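You operate a simulated robot arm through the tools that you are given. There is no shell and no other tool.

You are at the controls of a simulated robot arm. One attempt, no reset.

TASK
Rinse and blow-dry the white nozzle in the black ring, then rack it.
Fine: spin it meanwhile; stop before opening; seat by the rinse valve.

Only the result counts: the job must be done as asked and must still hold three seconds after the hand-in. Knocking over, shifting, dropping, spilling or breaking anything else fails it.

THE ROBOT
A 7-joint arm with a two-finger parallel gripper, fixed in place. Base frame: the origin is on the floor under the middle of its stand, x ahead of it, y to its left, z up. Lengths are in m, angles in rad, forces in N, time in s.
With the tool pointing down near the work surface it reaches from about 0.38 to 0.8 m from the base axis. Its first joint turns from -2.496 to 2.496 rad. Payload 3 kg.
The tool frame sits at the grasp point between the pads (the TCP): z along the fingers, y along the line on which they close. The tips reach 0.03 m beyond it. The gripper opens to 0.11 m. The fingers are 0.02 m wide and 0.01 m thick; the gripper's body (0.048 by 0.112 m) begins 0.055 m behind the TCP.
Orientation is that of the tool frame in the base frame, as [roll, pitch, yaw] about the fixed x, y, z axes, in that order (R = Rz(yaw) Ry(pitch) Rx(roll)). With the fingers straight down and closing along the base's y, the tool's x points along the base's -x, its y along +y and its z along -z.

THE INTERFACE
- The arm moves only by the tool send_rows. Its arguments are lists of equal length, an entry for each row: "angular": the turn, a rotation vector about the tool's x, y, z in rad, a list of three; "translation": the shift along the tool's x, y, z in m, a list of three; "fingers": the closure in counts, from 0 (fully open) to 255 (shut). In form: {"angular": [[ax, ay, az], ...], "translation": [[tx, ty, tz], ...], "fingers": [fingers, ...]}. A call has 1 to 20 rows; each row is the pose to reach, as a shift and turn from the pose commanded when the call began, along the tool's axes at that moment. Each row takes 0.2 s and may step no farther than 0.05 m and 0.15 rad from the row before; otherwise, or with a gripper value out of range, the whole call is refused. Where a pose cannot be reached the arm comes as near as it can. A force on the tool above 50 N (or 10 N above the force at the start of the call, whichever is more), or a blocked arm, ends the call early, and 0.2 s more pass. Each finger travels about 0.153 m/s and halts on what it meets, pressing with about 38 N; the grip force reading is that of the motor and also rises with nothing between the fingers. The clock runs only during rows and for 0.2 s after the last one: add rows that repeat a pose to give the fingers time. The reply holds the time, the measured pose of the TCP, the force on the tool along the base axes, the opening and the grip force, in the units named above and with some noise, with the torque about the TCP (base axes, N m) and any sound that the robot's microphone picked up, and new pictures: "pictures" is both (left out), scene, wrist or none.
- Cameras (640 x 400 px; columns grow to the right, rows downward): "scene" is fixed at [0.4024, -0.6489, 1.5246]; the picture's right is [0.93, -0.38, 0.00], its down [-0.28, -0.69, -0.67] and it looks along [0.25, 0.62, -0.74] (base axes); focal length 263 px, centre (320, 200). "wrist" rides on the gripper at [0.072, 0.017, -0.103] in the tool frame; the picture's right is [-0.23, 0.97, 0.00], its down [-0.76, -0.18, -0.62] and it looks along [-0.61, -0.14, 0.78] (tool axes); focal length 222 px, centre (320, 200). There is no depth. A picture from a camera that has moved, and an enlarged one, comes with that camera's place and axes in the base frame and with its lens.
- slide_trunk(by): moves the trunk up (or, below 0, down) by that many m; the arm rides with it, the base frame stays. It gives what a move gives, with no picture.
- zoom(camera, box): a new picture of the part [left, top, right, bottom] of that camera's present view, enlarged. The clock stands still meanwhile.
- sign_off(): hands the job in; it is judged then, once.

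Places have to be worked out from the pictures, the camera data and where the tool is seen. Open the gripper and draw the arm clear of the work before you hand the job in, unless the task says otherwise.

The tools are called after "Call:" as name(argument=value, ...) on one line, values as JSON. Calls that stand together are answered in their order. send_rows: Moves the arm, as the interface text tells. Its arguments: {"type":"object","properties":{"angular":{"type":"array"},"translation":{"type":"array"},"fingers":{"type":"array"},"pictures":{"type":"string","enum":["both","scene","wrist","none"]}},"required":["angular","translation","fingers"]} The other tools are called the same way: slide_trunk (by) moves the trunk up or down; zoom (camera, box) takes an enlarged picture of a part of a camera's view; sign_off () hands the job in.

At the start:

```text
clock: 0.0
eef_pos: [0.4362, -0.2328, 1.2358]
orientation: [3.141, 0.0, 3.142]
ft_force: [0.1, 0.4, 0.0]
ft_torque: [-0.02, 0.02, 0.02]
finger_gap: 0.1101
grip_force: 0.1
trunk travel left (down, up): [-0.425, 0.065]
```

scene: 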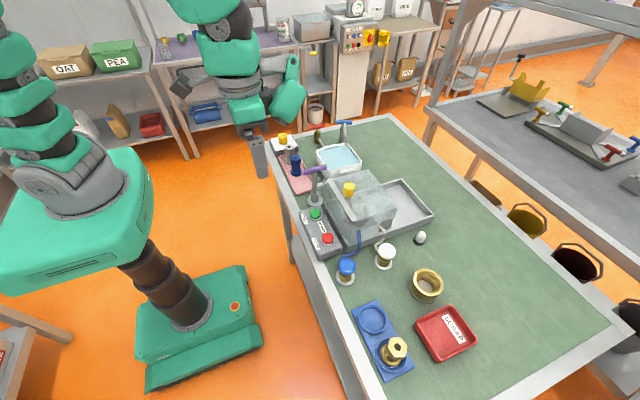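
wrist: 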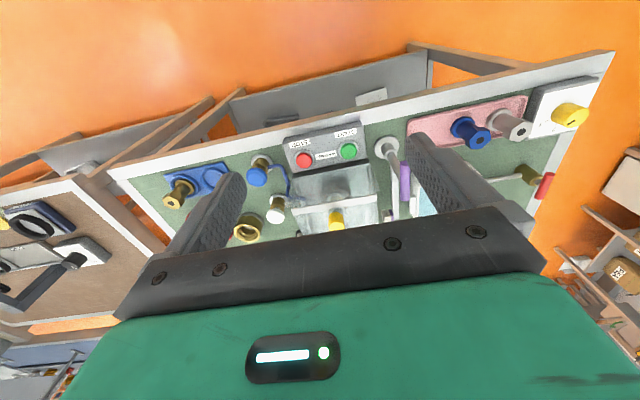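

I'll start with closer looks at the bench to find the nozzle, black ring, rinse valve, blow-dryer and the rack.

Call:
zoom(camera="scene", box=[260, 110, 380, 185])

Call:
zoom(camera="scene", box=[280, 180, 440, 280])

Call:
zoom(camera="scene", box=[320, 230, 480, 380])

Call:
zoom(camera="wrist", box=[140, 80, 400, 250])

Call:
zoom(camera="wrist", box=[380, 60, 620, 220])

```text
5.33 times, centred on (320, 148) of scene
camera zoom: at [0.4024, -0.6489, 1.5246], right [0.93, -0.38, 0.0], down [-0.28, -0.69, -0.67], along [0.25, 0.62, -0.74], focal length 1402 px, centre (320, 480)
```

zoom: 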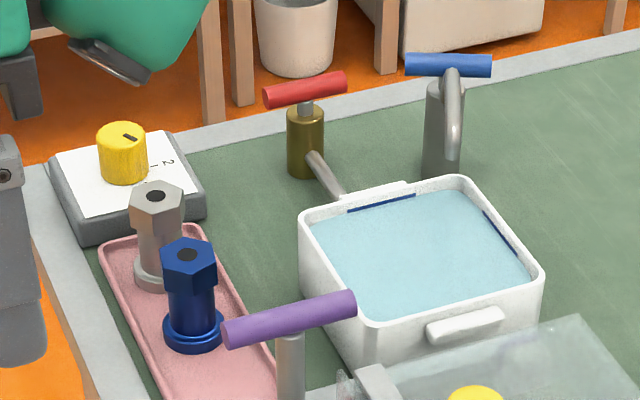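

```text
4.00 times, centred on (360, 230) of scene
camera zoom: at [0.4024, -0.6489, 1.5246], right [0.93, -0.38, 0.0], down [-0.28, -0.69, -0.67], along [0.25, 0.62, -0.74], focal length 1052 px, centre (160, 80)
```

zoom: 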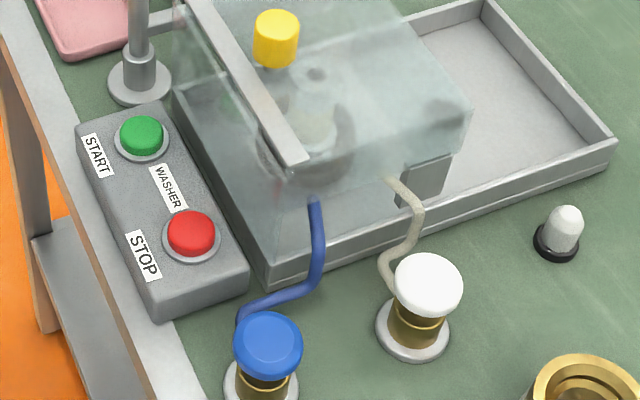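

```text
2.67 times, centred on (400, 305) of scene
camera zoom: at [0.4024, -0.6489, 1.5246], right [0.93, -0.38, 0.0], down [-0.28, -0.69, -0.67], along [0.25, 0.62, -0.74], focal length 701 px, centre (107, -80)
```

zoom: 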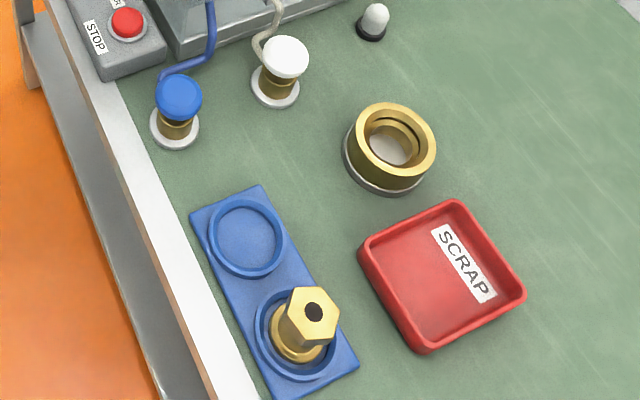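

```text
2.35 times, centred on (270, 165) of wrist
camera zoom: at [0.3638, -0.2151, 1.338], right [0.23, 0.97, 0.0], down [0.76, -0.18, 0.62], along [0.61, -0.14, -0.78], focal length 523 px, centre (438, 282)
```

zoom: 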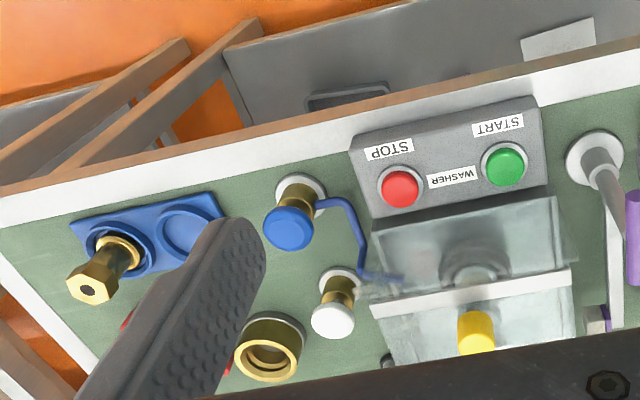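

```text
2.50 times, centred on (500, 140) of wrist
camera zoom: at [0.3638, -0.2151, 1.338], right [0.23, 0.97, 0.0], down [0.76, -0.18, 0.62], along [0.61, -0.14, -0.78], focal length 555 px, centre (-130, 350)
```

zoom: 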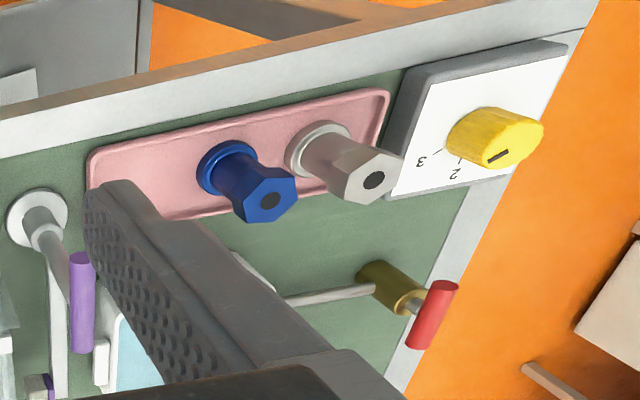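

The chamber and the small white/black object need closer inspection to decide which is "the white nozzle in the black ring".

Call:
zoom(camera="scene", box=[320, 165, 400, 215])

Call:
zoom(camera="scene", box=[400, 225, 440, 250])

Call:
zoom(camera="scene", box=[320, 200, 410, 290])

Call:
zoom(camera="wrist", box=[240, 140, 400, 240])

Call:
zoom(camera="scene", box=[340, 280, 420, 390])

```text
8.00 times, centred on (360, 190) of scene
camera zoom: at [0.4024, -0.6489, 1.5246], right [0.93, -0.38, 0.0], down [-0.28, -0.69, -0.67], along [0.25, 0.62, -0.74], focal length 2103 px, centre (0, 280)
```

zoom: 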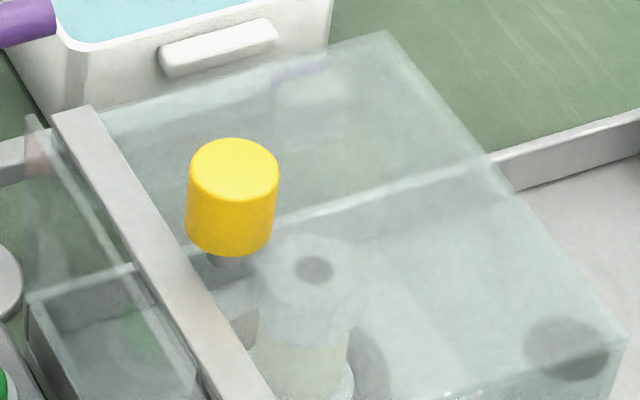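

```text
16.00 times, centred on (420, 238) of scene
camera zoom: at [0.4024, -0.6489, 1.5246], right [0.93, -0.38, 0.0], down [-0.28, -0.69, -0.67], along [0.25, 0.62, -0.74], focal length 4207 px, centre (-1280, -400)
```

zoom: 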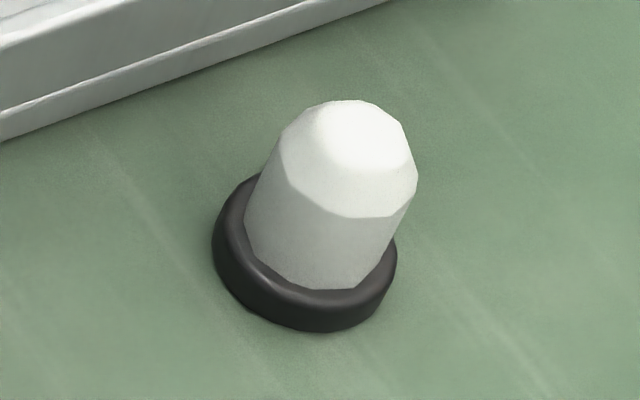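

```text
4.44 times, centred on (365, 245) of scene
camera zoom: at [0.4024, -0.6489, 1.5246], right [0.93, -0.38, 0.0], down [-0.28, -0.69, -0.67], along [0.25, 0.62, -0.74], focal length 1168 px, centre (120, 0)
```

zoom: 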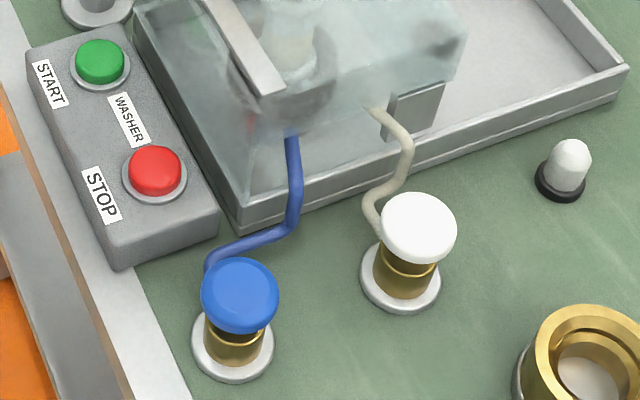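

```text
4.00 times, centred on (320, 190) of wrist
camera zoom: at [0.3638, -0.2151, 1.338], right [0.23, 0.97, 0.0], down [0.76, -0.18, 0.62], along [0.61, -0.14, -0.78], focal length 888 px, centre (320, 240)
```

zoom: 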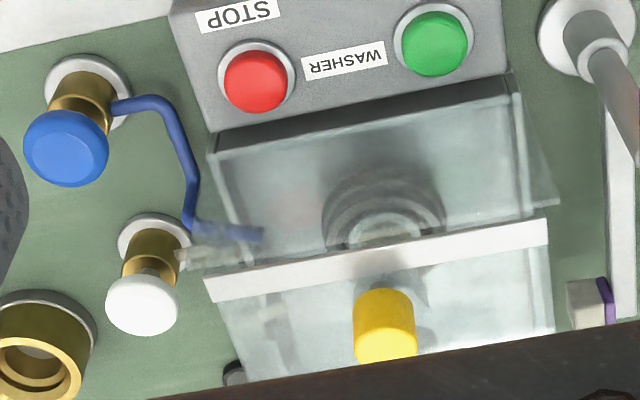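

```text
3.64 times, centred on (380, 335) of scene
camera zoom: at [0.4024, -0.6489, 1.5246], right [0.93, -0.38, 0.0], down [-0.28, -0.69, -0.67], along [0.25, 0.62, -0.74], focal length 956 px, centre (102, -291)
```

zoom: 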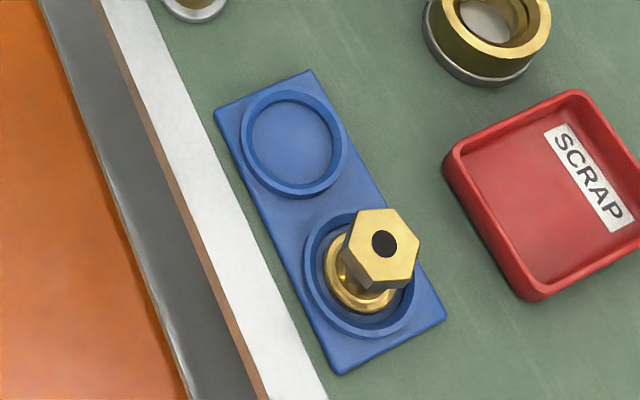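

The START button triangulates to about (0.566, -0.207, 0.943), STOP to (0.567, -0.296, 0.943), blue valve cap (0.572, -0.398, 0.965), white valve cap (0.68, -0.398, 0.965), and the hooded chamber to x 0.62–0.74. I move closer for a better view of the chamber and valves before touching anything.

Call:
send_rows(angular=[[0, 0, 0], [0, 0, 0], [0, 0, 0], [0, 0, 0]], translation=[[-0.01, -0.02, 0.02], [-0.02, -0.04, 0.04], [-0.03, -0.06, 0.06], [-0.04, -0.07, 0.08]], fingers=[0, 0, 0, 0])

```text
clock: 1.0
eef_pos: [0.4759, -0.3015, 1.1562]
orientation: [3.141, 0.0, -3.142]
ft_force: [0.6, -0.9, -0.3]
ft_torque: [0.0, 0.03, 0.0]
finger_gap: 0.1102
grip_force: 0.2
trunk travel left (down, up): [-0.425, 0.065]
camera wrist: at [0.4044, -0.2852, 1.2597], right [0.23, 0.97, 0.0], down [0.76, -0.18, 0.62], along [0.61, -0.14, -0.78], focal length 222 px, centre (320, 200)
```

scene: 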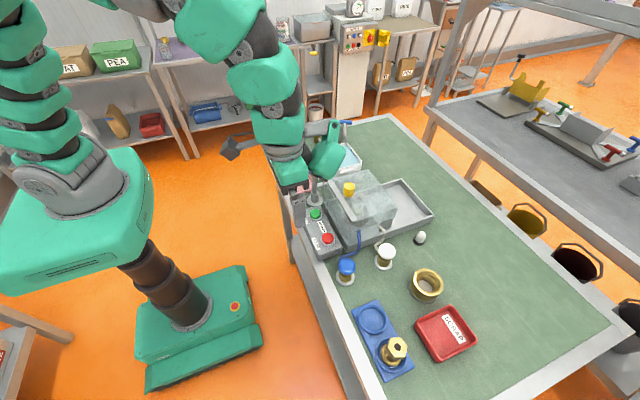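
wrist: 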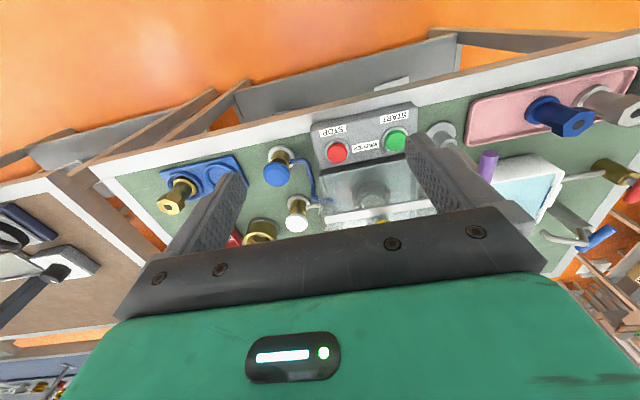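

Zooming the wrist view to inspect the hood's structure, chuck and valve types.

Call:
zoom(camera="wrist", box=[300, 120, 440, 230])

Call:
zoom(camera="wrist", box=[230, 130, 340, 240])

Call:
zoom(camera="wrist", box=[420, 60, 640, 220])

Call:
zoom(camera="scene", box=[330, 170, 440, 250])

```text
3.64 times, centred on (370, 175) of wrist
camera zoom: at [0.4044, -0.2852, 1.2597], right [0.23, 0.97, 0.0], down [0.76, -0.18, 0.62], along [0.61, -0.14, -0.78], focal length 808 px, centre (138, 291)
```

zoom: 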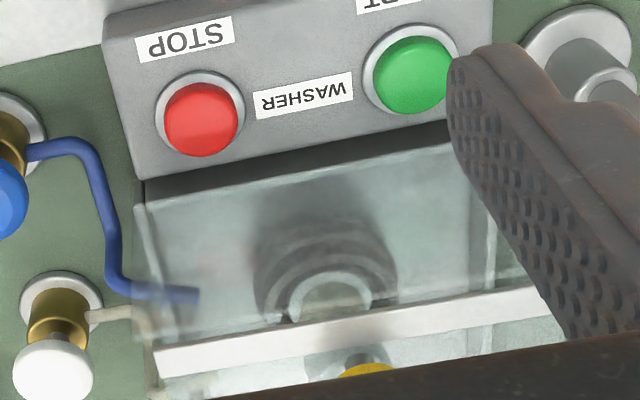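

```text
3.64 times, centred on (285, 185) of wrist
camera zoom: at [0.4044, -0.2852, 1.2597], right [0.23, 0.97, 0.0], down [0.76, -0.18, 0.62], along [0.61, -0.14, -0.78], focal length 808 px, centre (447, 254)
```

zoom: 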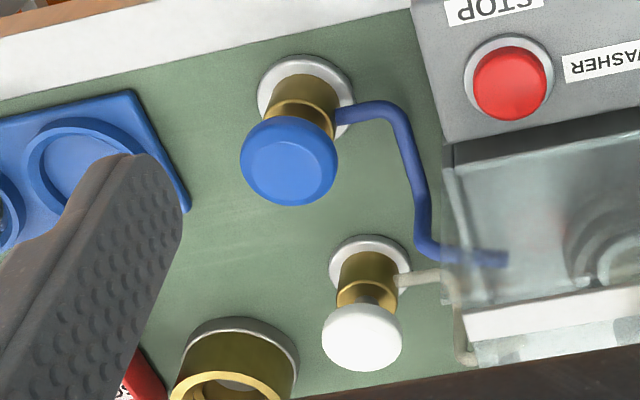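

```text
2.50 times, centred on (530, 140) of wrist
camera zoom: at [0.4044, -0.2852, 1.2597], right [0.23, 0.97, 0.0], down [0.76, -0.18, 0.62], along [0.61, -0.14, -0.78], focal length 555 px, centre (-205, 350)
```

zoom: 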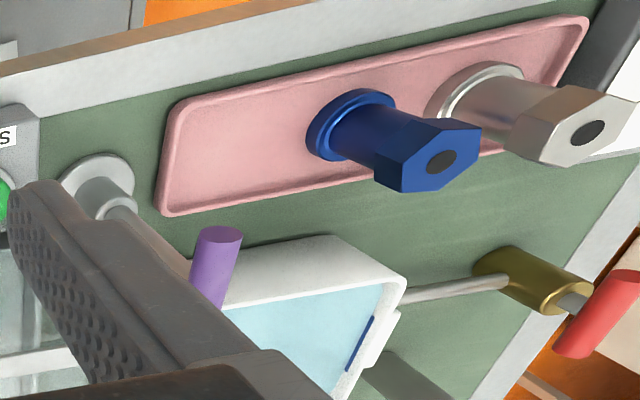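

```text
5.00 times, centred on (385, 210) of scene
camera zoom: at [0.4024, -0.6489, 1.5246], right [0.93, -0.38, 0.0], down [-0.28, -0.69, -0.67], along [0.25, 0.62, -0.74], focal length 1315 px, centre (-5, 150)
```

zoom: 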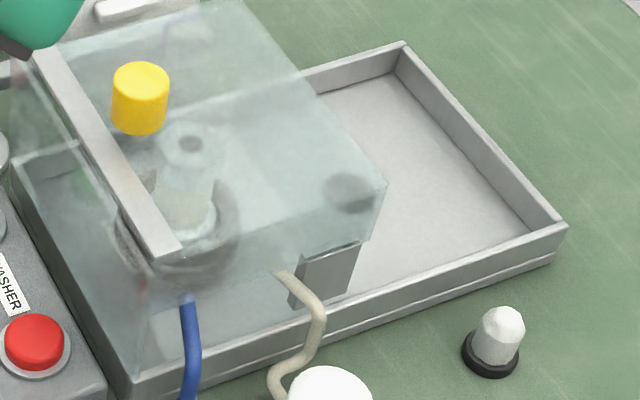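

I look closer at the grey block beneath the hood's far corner to understand if the hood hinges or slides.

Call:
zoom(camera="scene", box=[376, 195, 416, 225])

Call:
zoom(camera="scene", box=[325, 170, 375, 202])

Call:
zoom(camera="scene", box=[345, 195, 395, 245])

```text
13.33 times, centred on (396, 210) of scene
camera zoom: at [0.4024, -0.6489, 1.5246], right [0.93, -0.38, 0.0], down [-0.28, -0.69, -0.67], along [0.25, 0.62, -0.74], focal length 3506 px, centre (-693, 67)
```

zoom: 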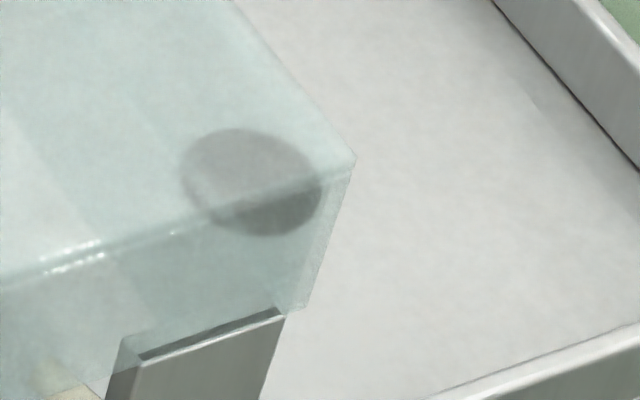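

```text
12.50 times, centred on (350, 186) of scene
camera zoom: at [0.4024, -0.6489, 1.5246], right [0.93, -0.38, 0.0], down [-0.28, -0.69, -0.67], along [0.25, 0.62, -0.74], focal length 3286 px, centre (-55, 375)
```

zoom: 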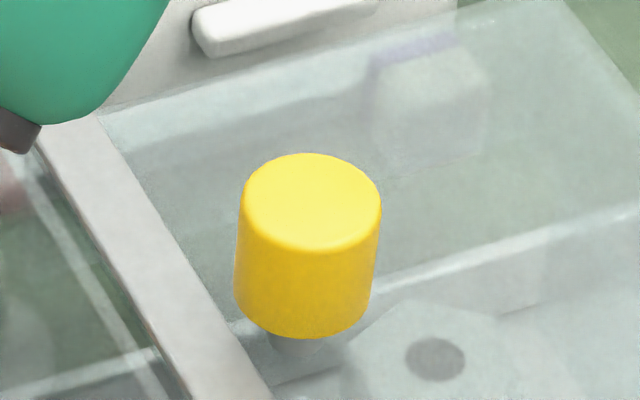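

```text
8.00 times, centred on (370, 220) of scene
camera zoom: at [0.4024, -0.6489, 1.5246], right [0.93, -0.38, 0.0], down [-0.28, -0.69, -0.67], along [0.25, 0.62, -0.74], focal length 2103 px, centre (-80, 40)
```

zoom: 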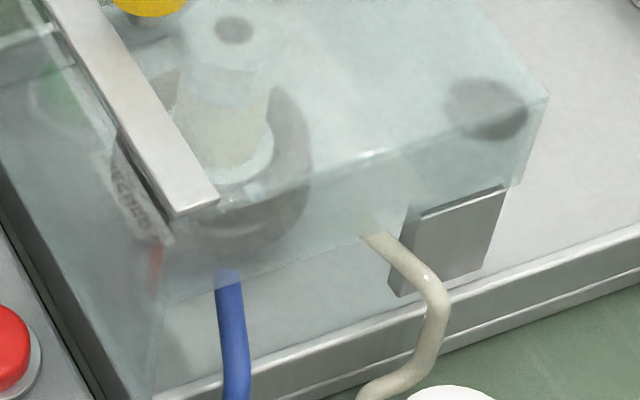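

There seems to be a post with a purple T-handle and an arm ending in a block behind the hood; I move the camera over there to understand it.

Call:
send_rows(angular=[[0, 0, 0], [0, 0, 0], [0, 0, 0], [0, 0, 0], [0, 0, 0], [0, 0, 0]], translation=[[0.01, 0.035, -0.01], [0.02, 0.075, -0.02], [0.03, 0.115, -0.03], [0.04, 0.155, -0.04], [0.046, 0.195, -0.05], [0.046, 0.22, -0.05]], fingers=[0, 0, 0, 0, 0, 0])

Call:
zoom(camera="wrist", box=[240, 120, 420, 240])

Call:
zoom(camera="wrist", box=[160, 100, 300, 240])

```text
clock: 2.4
eef_pos: [0.4285, -0.0783, 1.2083]
orientation: [3.141, 0.0, 3.14]
ft_force: [0.2, 0.1, -0.2]
ft_torque: [0.01, -0.01, -0.01]
finger_gap: 0.1098
grip_force: 0.0
trunk travel left (down, up): [-0.425, 0.065]
camera wrist: at [0.3563, -0.0613, 1.31], right [0.23, 0.97, 0.0], down [0.76, -0.18, 0.62], along [0.61, -0.14, -0.78], focal length 222 px, centre (320, 200)
```

scene: 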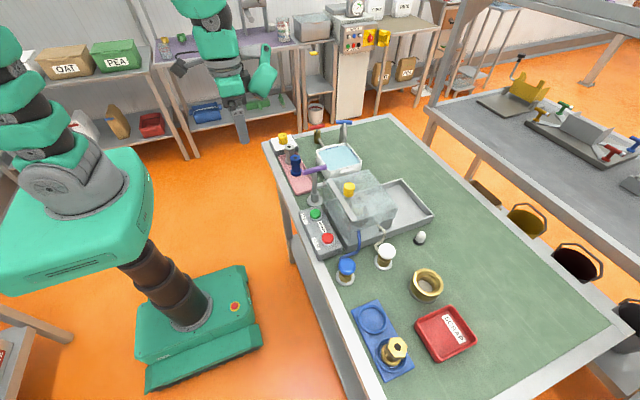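
wrist: 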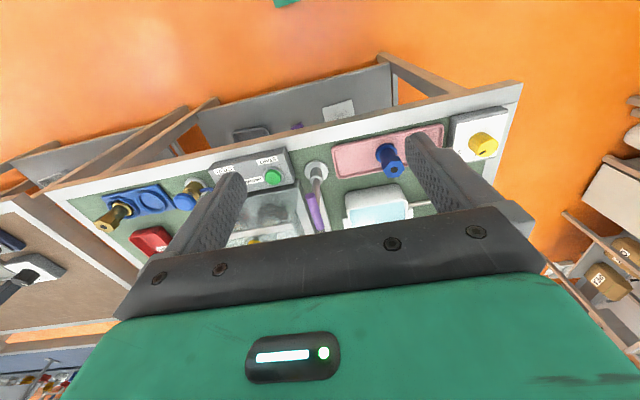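

```text
3.33 times, centred on (330, 180) of wrist
camera zoom: at [0.3563, -0.0613, 1.31], right [0.23, 0.97, 0.0], down [0.76, -0.18, 0.62], along [0.61, -0.14, -0.78], focal length 740 px, centre (287, 267)
```

zoom: 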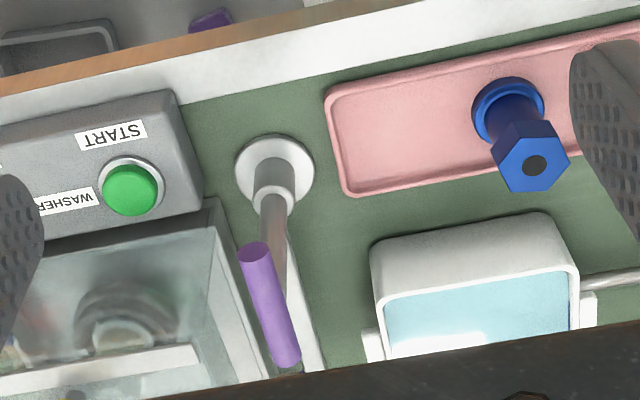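

```text
2.86 times, centred on (230, 170) of wrist
camera zoom: at [0.3563, -0.0613, 1.31], right [0.23, 0.97, 0.0], down [0.76, -0.18, 0.62], along [0.61, -0.14, -0.78], focal length 635 px, centre (577, 286)
```

zoom: 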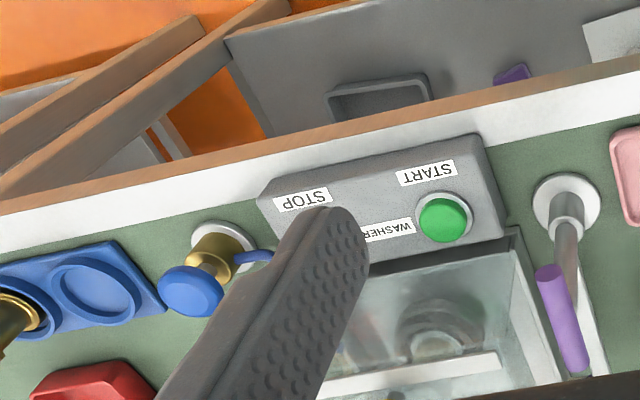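

To see the hood and the purple-handled post from the opposite side, I swing the camera around to the +y side looking toward -y, staying high above everything.

Call:
send_rows(angular=[[0, 0, 0.131], [0, 0, 0.262], [0, 0, 0.393], [0, 0, 0.524], [0, 0, 0.655], [0, 0, 0.785], [0, 0, 0.916], [0, 0, 1.047], [0, 0, 1.178], [0, 0, 1.309], [0, 0, 1.44], [0, 0, 1.571]], translation=[[-0.02, 0.01, 0], [-0.04, 0.02, 0], [-0.06, 0.03, 0], [-0.08, 0.04, 0], [-0.1, 0.05, 0], [-0.12, 0.06, 0], [-0.14, 0.07, 0], [-0.16, 0.08, 0], [-0.18, 0.09, 0], [-0.2, 0.1, 0], [-0.22, 0.11, 0], [-0.23, 0.115, 0]], fingers=[0, 0, 0, 0, 0, 0, 0, 0, 0, 0, 0, 0])

Call:
zoom(camera="wrist", box=[200, 60, 440, 220])

```text
clock: 5.0
eef_pos: [0.6624, 0.0314, 1.2069]
orientation: [3.141, -0.001, 1.567]
ft_force: [0.6, -1.0, 0.4]
ft_torque: [0.02, 0.04, -0.02]
finger_gap: 0.1101
grip_force: 0.0
trunk travel left (down, up): [-0.425, 0.065]
camera wrist: at [0.6795, 0.1034, 1.3092], right [0.97, -0.23, 0.0], down [-0.18, -0.76, 0.62], along [-0.14, -0.61, -0.78], focal length 222 px, centre (320, 200)
```

scene: 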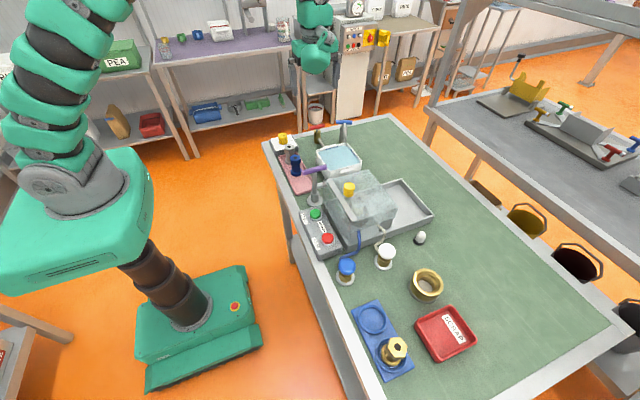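
wrist: 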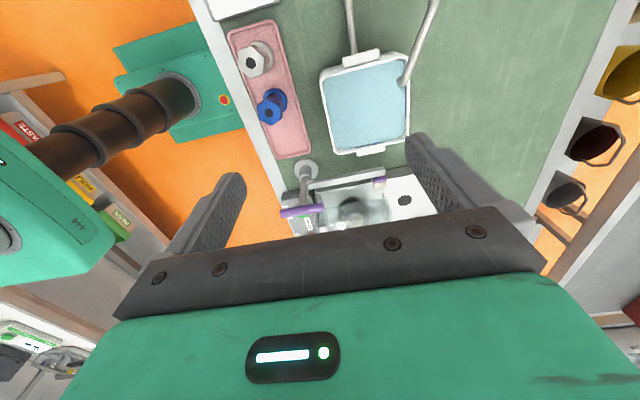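

```text
2.50 times, centred on (320, 140) of wrist
camera zoom: at [0.6795, 0.1034, 1.3092], right [0.97, -0.23, 0.0], down [-0.18, -0.76, 0.62], along [-0.14, -0.61, -0.78], focal length 555 px, centre (320, 350)
```

zoom: 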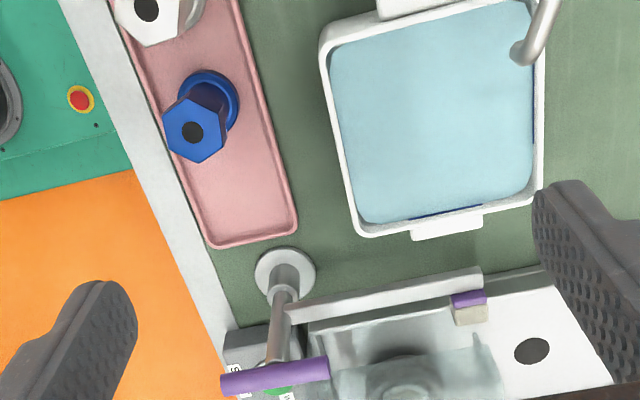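

The post's rod carries the purple T-handle and there's a bar running to a purple-marked block by the hood's rear; I drop a bit closer to see this linkage.

Call:
send_rows(angular=[[0, 0, 0], [0, 0, 0], [0, 0, 0]], translation=[[-0.005, 0.01, 0.03], [-0.01, 0.02, 0.06], [-0.02, 0.03, 0.085]], fingers=[0, 0, 0], pictures="wrist")

Call:
zoom(camera="wrist", box=[220, 140, 430, 240])

```text
clock: 5.8
eef_pos: [0.6932, 0.0127, 1.1184]
orientation: [3.14, 0.002, 1.572]
ft_force: [-0.1, 0.3, -0.2]
ft_torque: [0.0, 0.0, -0.02]
finger_gap: 0.1099
grip_force: 0.0
trunk travel left (down, up): [-0.425, 0.065]
camera wrist: at [0.7117, 0.0846, 1.221], right [0.97, -0.23, 0.0], down [-0.18, -0.76, 0.62], along [-0.14, -0.61, -0.78], focal length 222 px, centre (320, 200)
```

wrist: 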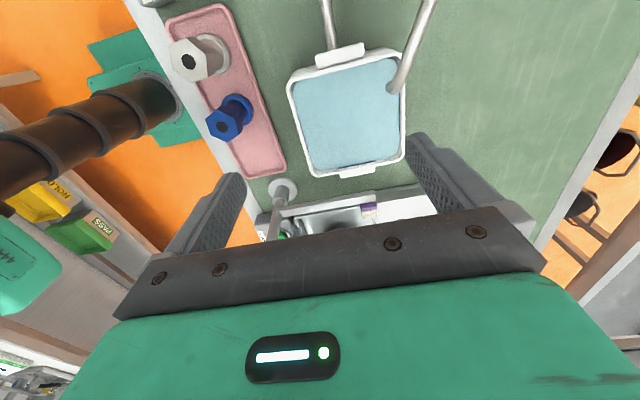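

```text
3.05 times, centred on (325, 190) of wrist
camera zoom: at [0.7117, 0.0846, 1.221], right [0.97, -0.23, 0.0], down [-0.18, -0.76, 0.62], along [-0.14, -0.61, -0.78], focal length 677 px, centre (305, 230)
```

zoom: 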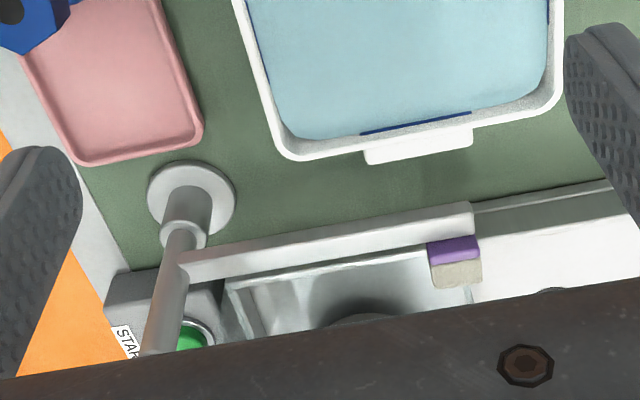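

That arm is a swing-arm with a purple-backed pad, parked outside the hood – not part of this job, so I'll leave it alone. I rotate back, close the fingers and go above START at (0.566, -0.207).

Call:
send_rows(angular=[[0, 0, -0.131], [0, 0, -0.262], [0, 0, -0.393], [0, 0, -0.524], [0, 0, -0.655], [0, 0, -0.785], [0, 0, -0.916], [0, 0, -1.047], [0, 0, -1.178], [0, 0, -1.309], [0, 0, -1.44], [0, 0, -1.571]], translation=[[-0.018, -0.0106, -0.01], [-0.036, -0.0212, -0.02], [-0.055, -0.032, -0.02], [-0.073, -0.0425, -0.02], [-0.091, -0.053, -0.02], [-0.11, -0.064, -0.02], [-0.128, -0.074, -0.02], [-0.146, -0.085, -0.02], [-0.164, -0.096, -0.02], [-0.183, -0.106, -0.02], [-0.201, -0.117, -0.02], [-0.219, -0.127, -0.02]], fingers=[0, 50, 100, 150, 200, 255, 255, 255, 255, 255, 255, 255])

```text
clock: 8.4
eef_pos: [0.563, -0.207, 1.1401]
orientation: [-3.14, -0.001, -3.141]
ft_force: [0.2, -0.3, -0.2]
ft_torque: [-0.01, -0.03, -0.01]
finger_gap: 0.0
grip_force: 38.3
trunk travel left (down, up): [-0.425, 0.065]
camera wrist: at [0.4916, -0.1897, 1.2428], right [0.23, 0.97, 0.0], down [0.76, -0.18, 0.62], along [0.61, -0.14, -0.78], focal length 222 px, centre (320, 200)
```

scene: 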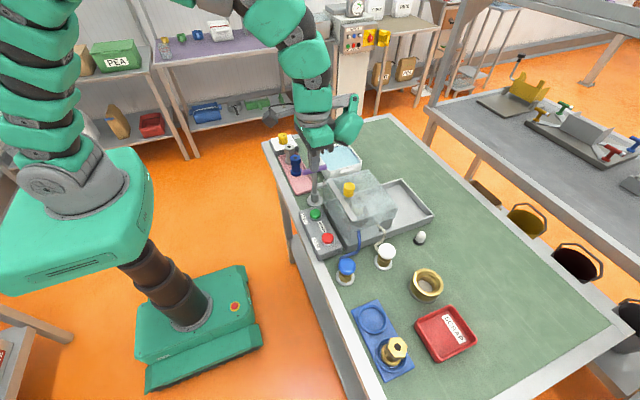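
wrist: 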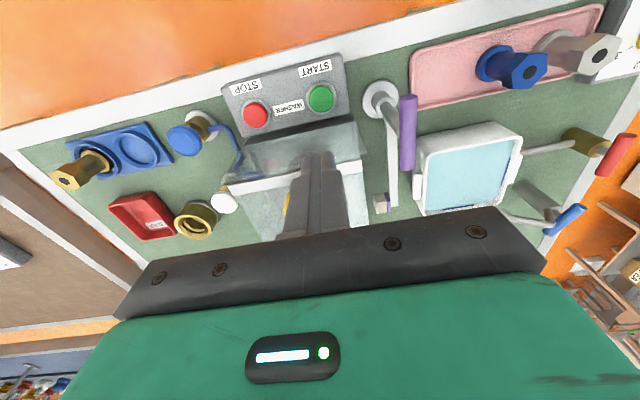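

Fingers closed and directly above START. I descend to just above the button top (tips ≈0.955).

Call:
send_rows(angular=[[0, 0, 0], [0, 0, 0], [0, 0, 0], [0, 0, 0]], translation=[[-0.001, 0, 0.04], [-0.002, 0, 0.08], [-0.002, 0, 0.12], [-0.002, 0, 0.153]], fingers=[255, 255, 255, 255])

Call:
zoom(camera="wrist", box=[200, 60, 420, 240])

Call:
zoom(camera="scene", box=[290, 160, 410, 260])

```text
clock: 9.4
eef_pos: [0.5712, -0.2029, 0.9849]
orientation: [-3.141, -0.004, 3.14]
ft_force: [0.6, 1.6, -1.5]
ft_torque: [0.01, 0.05, -0.01]
finger_gap: 0.0002
grip_force: 38.1
trunk travel left (down, up): [-0.425, 0.065]
camera wrist: at [0.4994, -0.1861, 1.088], right [0.23, 0.97, 0.0], down [0.76, -0.18, 0.62], along [0.6, -0.14, -0.78], focal length 222 px, centre (320, 200)
```

scene: 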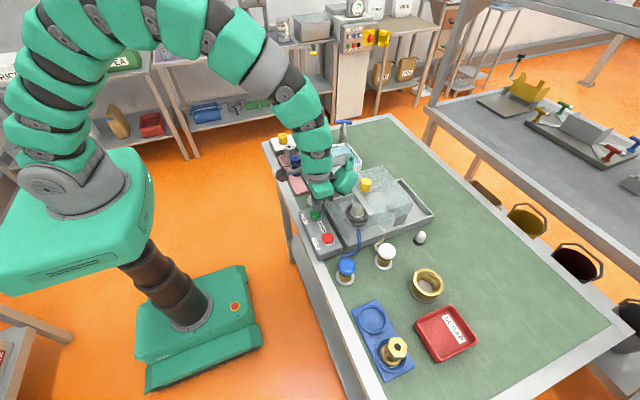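
wrist: 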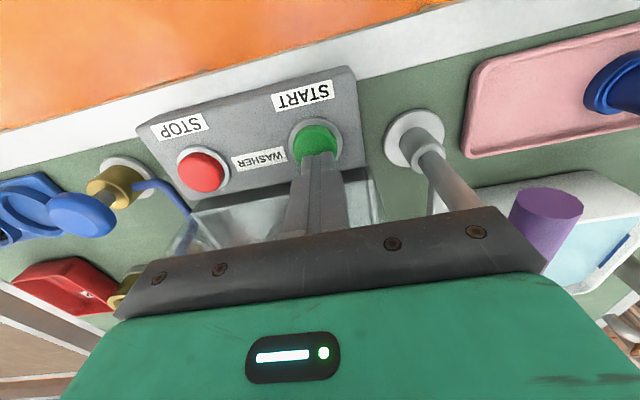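

```text
2.22 times, centred on (310, 150) of wrist
camera zoom: at [0.4994, -0.1861, 1.088], right [0.23, 0.97, 0.0], down [0.76, -0.18, 0.62], along [0.6, -0.14, -0.78], focal length 494 px, centre (342, 311)
```

zoom: 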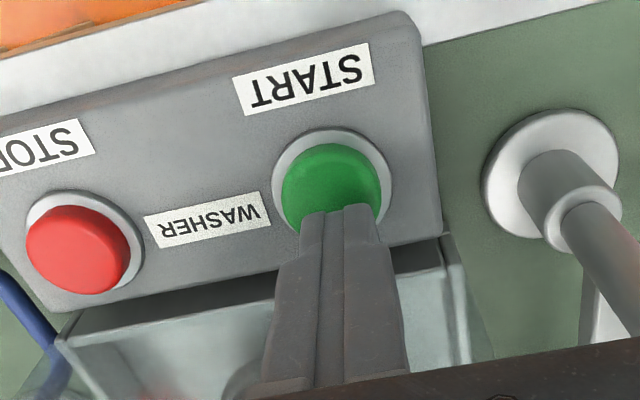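

```text
4.00 times, centred on (350, 210) of scene
camera zoom: at [0.4024, -0.6489, 1.5246], right [0.93, -0.38, 0.0], down [-0.28, -0.69, -0.67], along [0.25, 0.62, -0.74], focal length 1052 px, centre (200, 160)
```

zoom: 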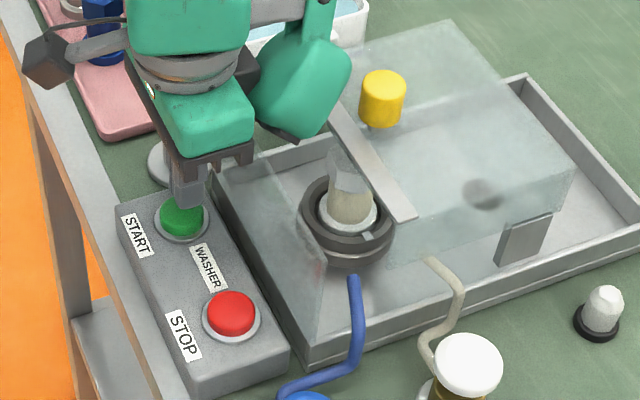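

The hood has slid about 0.05 m in +x: the green housing on the gripper's +x side must have caught the yellow knob as I descended (so the hood is a slider, and nothing has been started yet). I check closely before doing anything else.

Call:
zoom(camera="scene", box=[260, 110, 400, 230])

Call:
zoom(camera="scene", box=[320, 170, 440, 250])

Call:
zoom(camera="scene", box=[335, 185, 375, 220])

```text
3.33 times, centred on (330, 170) of scene
camera zoom: at [0.4024, -0.6489, 1.5246], right [0.93, -0.38, 0.0], down [-0.28, -0.69, -0.67], along [0.25, 0.62, -0.74], focal length 876 px, centre (287, 300)
```

zoom: 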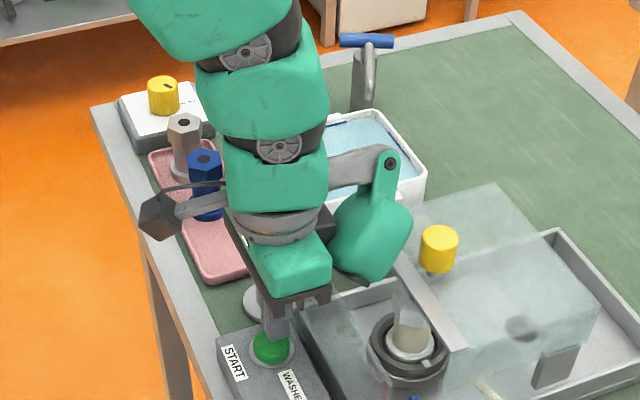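

```text
5.00 times, centred on (380, 210) of scene
camera zoom: at [0.4024, -0.6489, 1.5246], right [0.93, -0.38, 0.0], down [-0.28, -0.69, -0.67], along [0.25, 0.62, -0.74], focal length 1315 px, centre (20, 150)
```

zoom: 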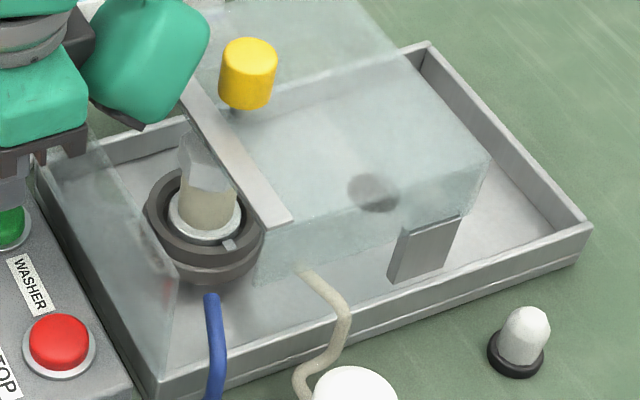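

```text
11.43 times, centred on (355, 202) of scene
camera zoom: at [0.4024, -0.6489, 1.5246], right [0.93, -0.38, 0.0], down [-0.28, -0.69, -0.67], along [0.25, 0.62, -0.74], focal length 3005 px, centre (-80, 171)
```

zoom: 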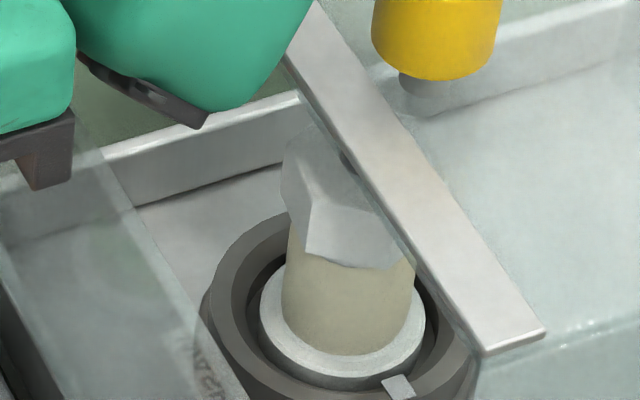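

The hood is a slider that my arm's side paddle nudged open; the nozzle (in its dark chuck ring) is visible and nothing else is disturbed. I rise straight up first, then I'll grip the yellow knob and slide the hood shut again before starting.

Call:
send_rows(angular=[[0, 0, 0], [0, 0, 0], [0, 0, 0], [0, 0, 0]], translation=[[0, 0, -0.03], [0, 0, -0.07], [0, 0, -0.11], [0, 0, -0.15]], fingers=[255, 200, 100, 0])

Call:
zoom(camera="scene", box=[320, 160, 440, 250])

Call:
zoom(camera="scene", box=[260, 50, 400, 170])

```text
clock: 10.4
eef_pos: [0.5664, -0.2046, 1.1361]
orientation: [-3.139, 0.001, 3.141]
ft_force: [-0.3, -0.1, 0.1]
ft_torque: [-0.03, -0.01, -0.03]
finger_gap: 0.1101
grip_force: 0.0
trunk travel left (down, up): [-0.425, 0.065]
camera wrist: at [0.4933, -0.1889, 1.239], right [0.23, 0.97, 0.0], down [0.76, -0.18, 0.62], along [0.61, -0.14, -0.78], focal length 222 px, centre (320, 200)
```

scene: 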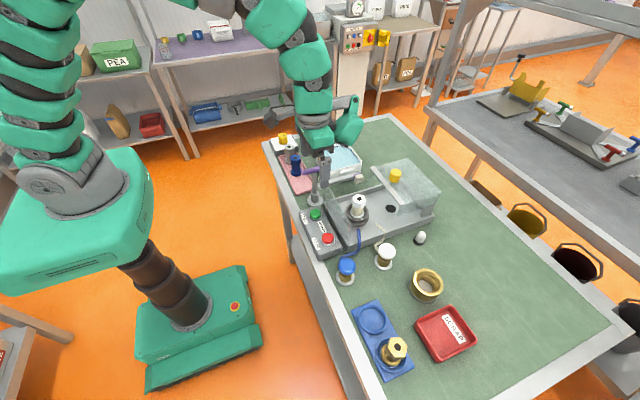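
wrist: 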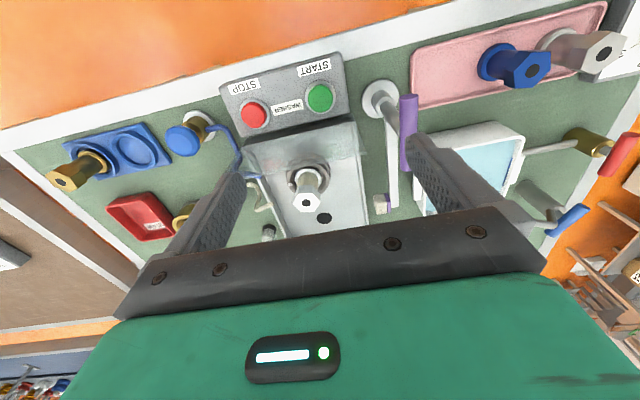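

```text
4.44 times, centred on (380, 205) of scene
camera zoom: at [0.4024, -0.6489, 1.5246], right [0.93, -0.38, 0.0], down [-0.28, -0.69, -0.67], along [0.25, 0.62, -0.74], focal length 1168 px, centre (53, 178)
```

zoom: 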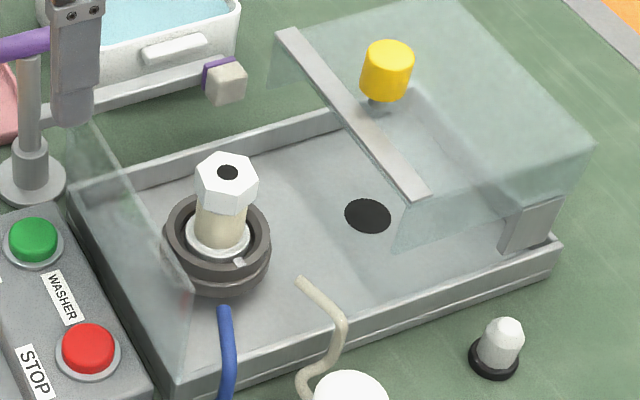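

```text
3.33 times, centred on (330, 110) of scene
camera zoom: at [0.4024, -0.6489, 1.5246], right [0.93, -0.38, 0.0], down [-0.28, -0.69, -0.67], along [0.25, 0.62, -0.74], focal length 876 px, centre (287, 500)
```

zoom: 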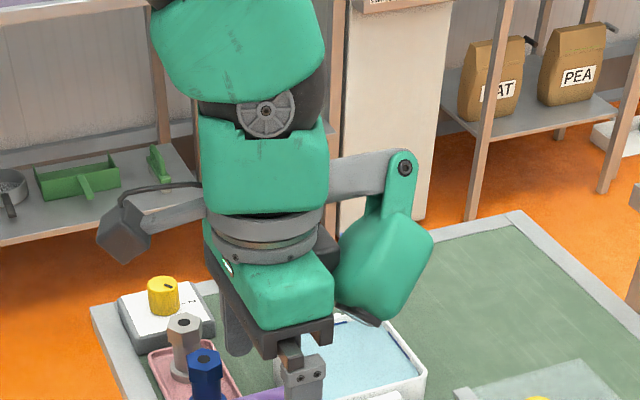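

The hood has coasted fully open (knob now ≈(0.776, -0.250, top 1.066)), clearly showing the white hex nozzle in the dark spindle ring. I'll go to the knob with the tool leaning back 30° (tips toward +x) so I can grip it and slide the hood shut.

Call:
send_rows(angular=[[0, -0.105, 0], [0, -0.21, 0], [0, -0.315, 0], [0, -0.42, 0], [0, -0.5236, 0], [0, -0.5236, 0]], translation=[[-0.03, -0.008, -0.004], [-0.06, -0.016, -0.008], [-0.095, -0.024, -0.008], [-0.13, -0.032, -0.006], [-0.16, -0.04, -0.004], [-0.178, -0.046, -0.004]], fingers=[0, 0, 0, 0, 0, 0])

Call:
zoom(camera="scene", box=[320, 120, 460, 220])

Call:
zoom(camera="wrist", box=[200, 80, 440, 240])

```text
clock: 11.8
eef_pos: [0.7445, -0.2506, 1.1392]
orientation: [3.14, 0.524, 3.141]
ft_force: [0.0, 0.7, 0.1]
ft_torque: [-0.05, 0.01, -0.04]
finger_gap: 0.11
grip_force: 0.1
trunk travel left (down, up): [-0.425, 0.065]
camera wrist: at [0.6304, -0.2347, 1.1922], right [0.2, 0.97, 0.11], down [0.35, -0.18, 0.92], along [0.92, -0.14, -0.37], focal length 222 px, centre (320, 200)
```

scene: 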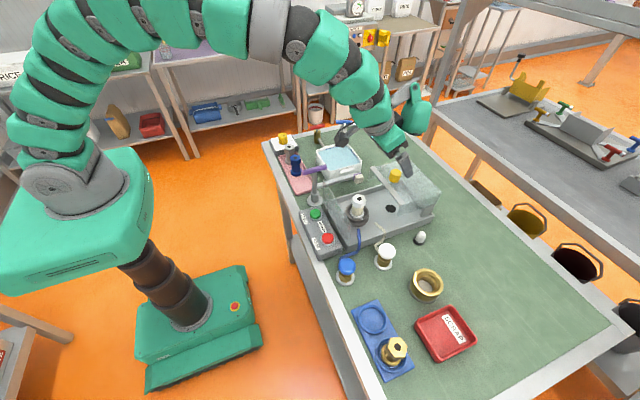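
wrist: 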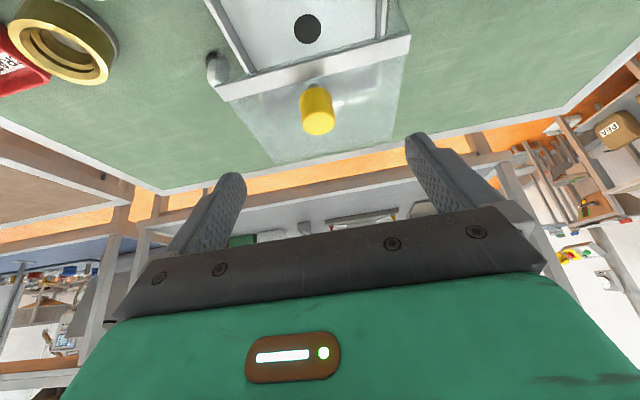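

```text
4.00 times, centred on (390, 170) of scene
camera zoom: at [0.4024, -0.6489, 1.5246], right [0.93, -0.38, 0.0], down [-0.28, -0.69, -0.67], along [0.25, 0.62, -0.74], focal length 1052 px, centre (40, 320)
```

zoom: 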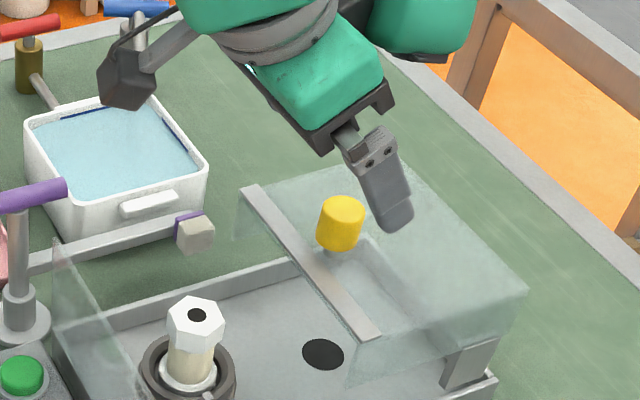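

```text
2.50 times, centred on (320, 160) of wrist
camera zoom: at [0.6304, -0.2347, 1.1922], right [0.2, 0.97, 0.11], down [0.35, -0.18, 0.92], along [0.92, -0.14, -0.37], focal length 555 px, centre (320, 300)
```

zoom: 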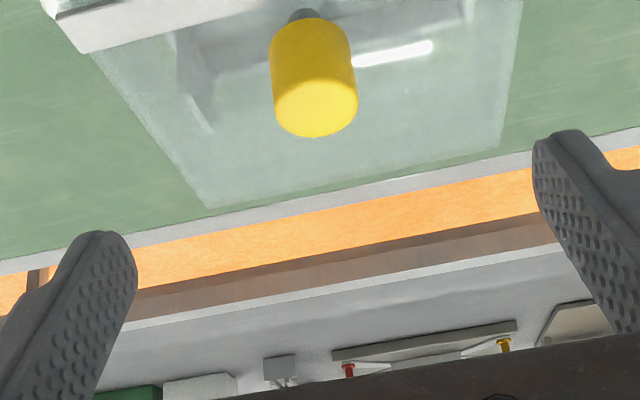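

Knob confirmed at (0.776, -0.251, top ≈1.066) from the wrist view too. I lower along a straight line so the open fingers straddle the knob, tips staying above the hood top.

Call:
send_rows(angular=[[0, 0, 0], [0, 0, 0], [0, 0, 0]], translation=[[0.006, 0, 0.025], [0.011, 0, 0.05], [0.016, 0, 0.07]], fingers=[0, 0, 0])

Call:
zoom(camera="scene", box=[340, 130, 460, 220])

Call:
zoom(camera="wrist", box=[200, 80, 440, 240])

```text
clock: 12.6
eef_pos: [0.7653, -0.2539, 1.0716]
orientation: [-3.14, 0.525, 3.141]
ft_force: [-0.2, 0.0, -0.1]
ft_torque: [-0.03, -0.01, -0.01]
finger_gap: 0.1101
grip_force: 0.0
trunk travel left (down, up): [-0.425, 0.065]
camera wrist: at [0.6511, -0.2374, 1.1242], right [0.2, 0.97, 0.11], down [0.35, -0.18, 0.92], along [0.92, -0.14, -0.37], focal length 222 px, centre (320, 200)
```

scene: 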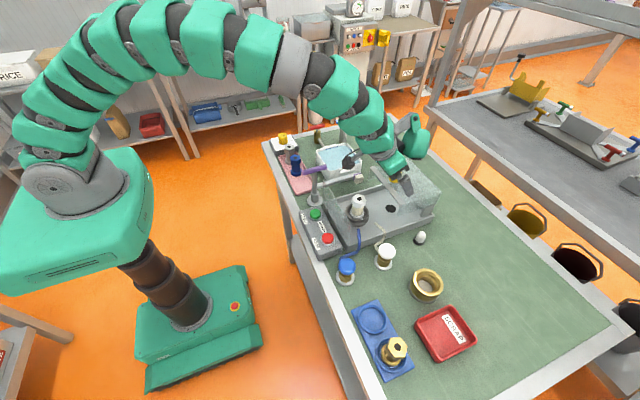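
wrist: 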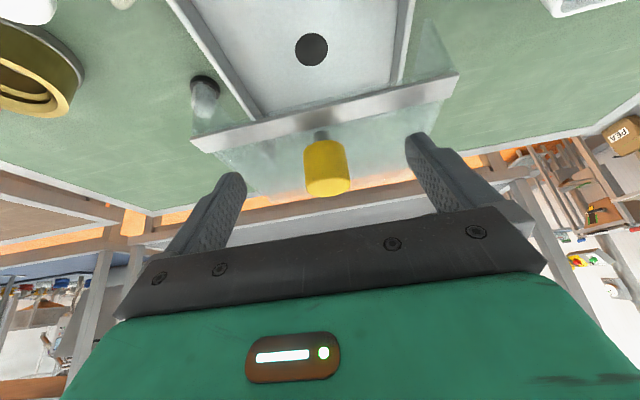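

```text
4.44 times, centred on (400, 175) of scene
camera zoom: at [0.4024, -0.6489, 1.5246], right [0.93, -0.38, 0.0], down [-0.28, -0.69, -0.67], along [0.25, 0.62, -0.74], focal length 1168 px, centre (-36, 311)
```

zoom: 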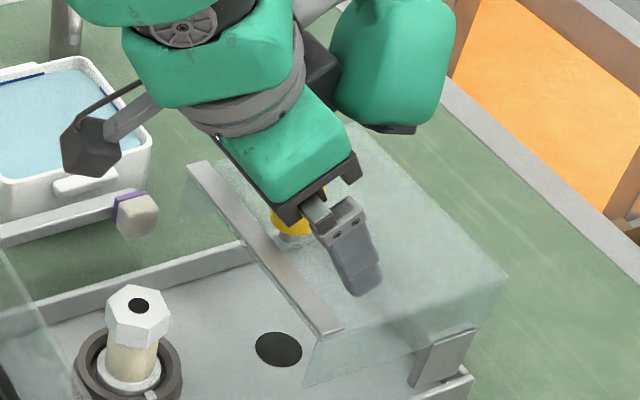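

```text
2.50 times, centred on (320, 160) of wrist
camera zoom: at [0.6511, -0.2374, 1.1242], right [0.2, 0.97, 0.11], down [0.35, -0.18, 0.92], along [0.92, -0.14, -0.37], focal length 555 px, centre (320, 300)
```

zoom: 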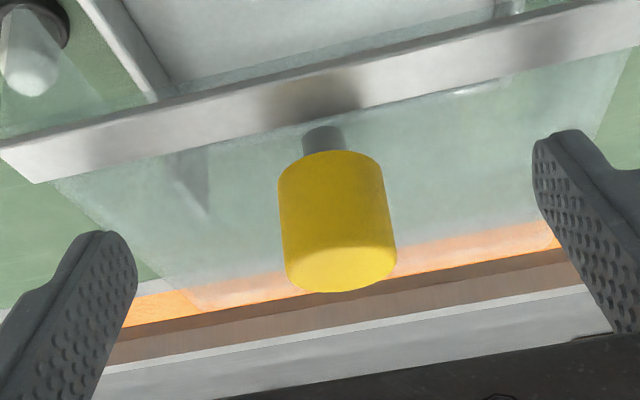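

The knob is centred between the fingers, so I close on it at this pose and read the gap.

Call:
send_rows(angular=[[0, 0, 0], [0, 0, 0], [0, 0, 0], [0, 0, 0]], translation=[[0, 0, 0], [0, 0, 0], [0, 0, 0], [0, 0, 0]], fingers=[120, 255, 255, 255], pictures="wrist")

```text
clock: 13.6
eef_pos: [0.7642, -0.2499, 1.0706]
orientation: [3.141, 0.521, -3.139]
ft_force: [-1.1, 27.9, 0.9]
ft_torque: [0.18, 0.1, 0.34]
finger_gap: 0.0272
grip_force: 45.0
trunk travel left (down, up): [-0.425, 0.065]
camera wrist: at [0.6509, -0.2338, 1.124], right [0.19, 0.97, 0.11], down [0.35, -0.18, 0.92], along [0.92, -0.14, -0.38], focal length 222 px, centre (320, 200)
```

wrist: 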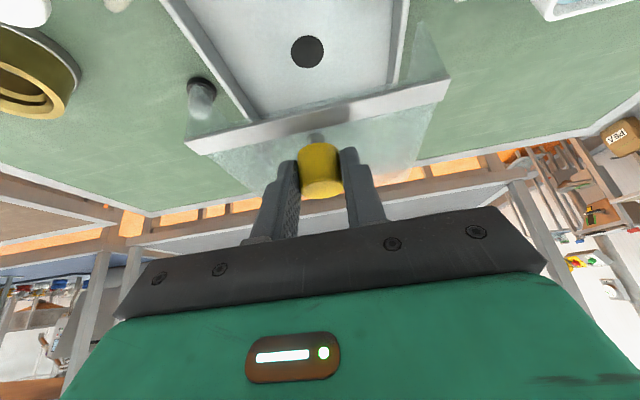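

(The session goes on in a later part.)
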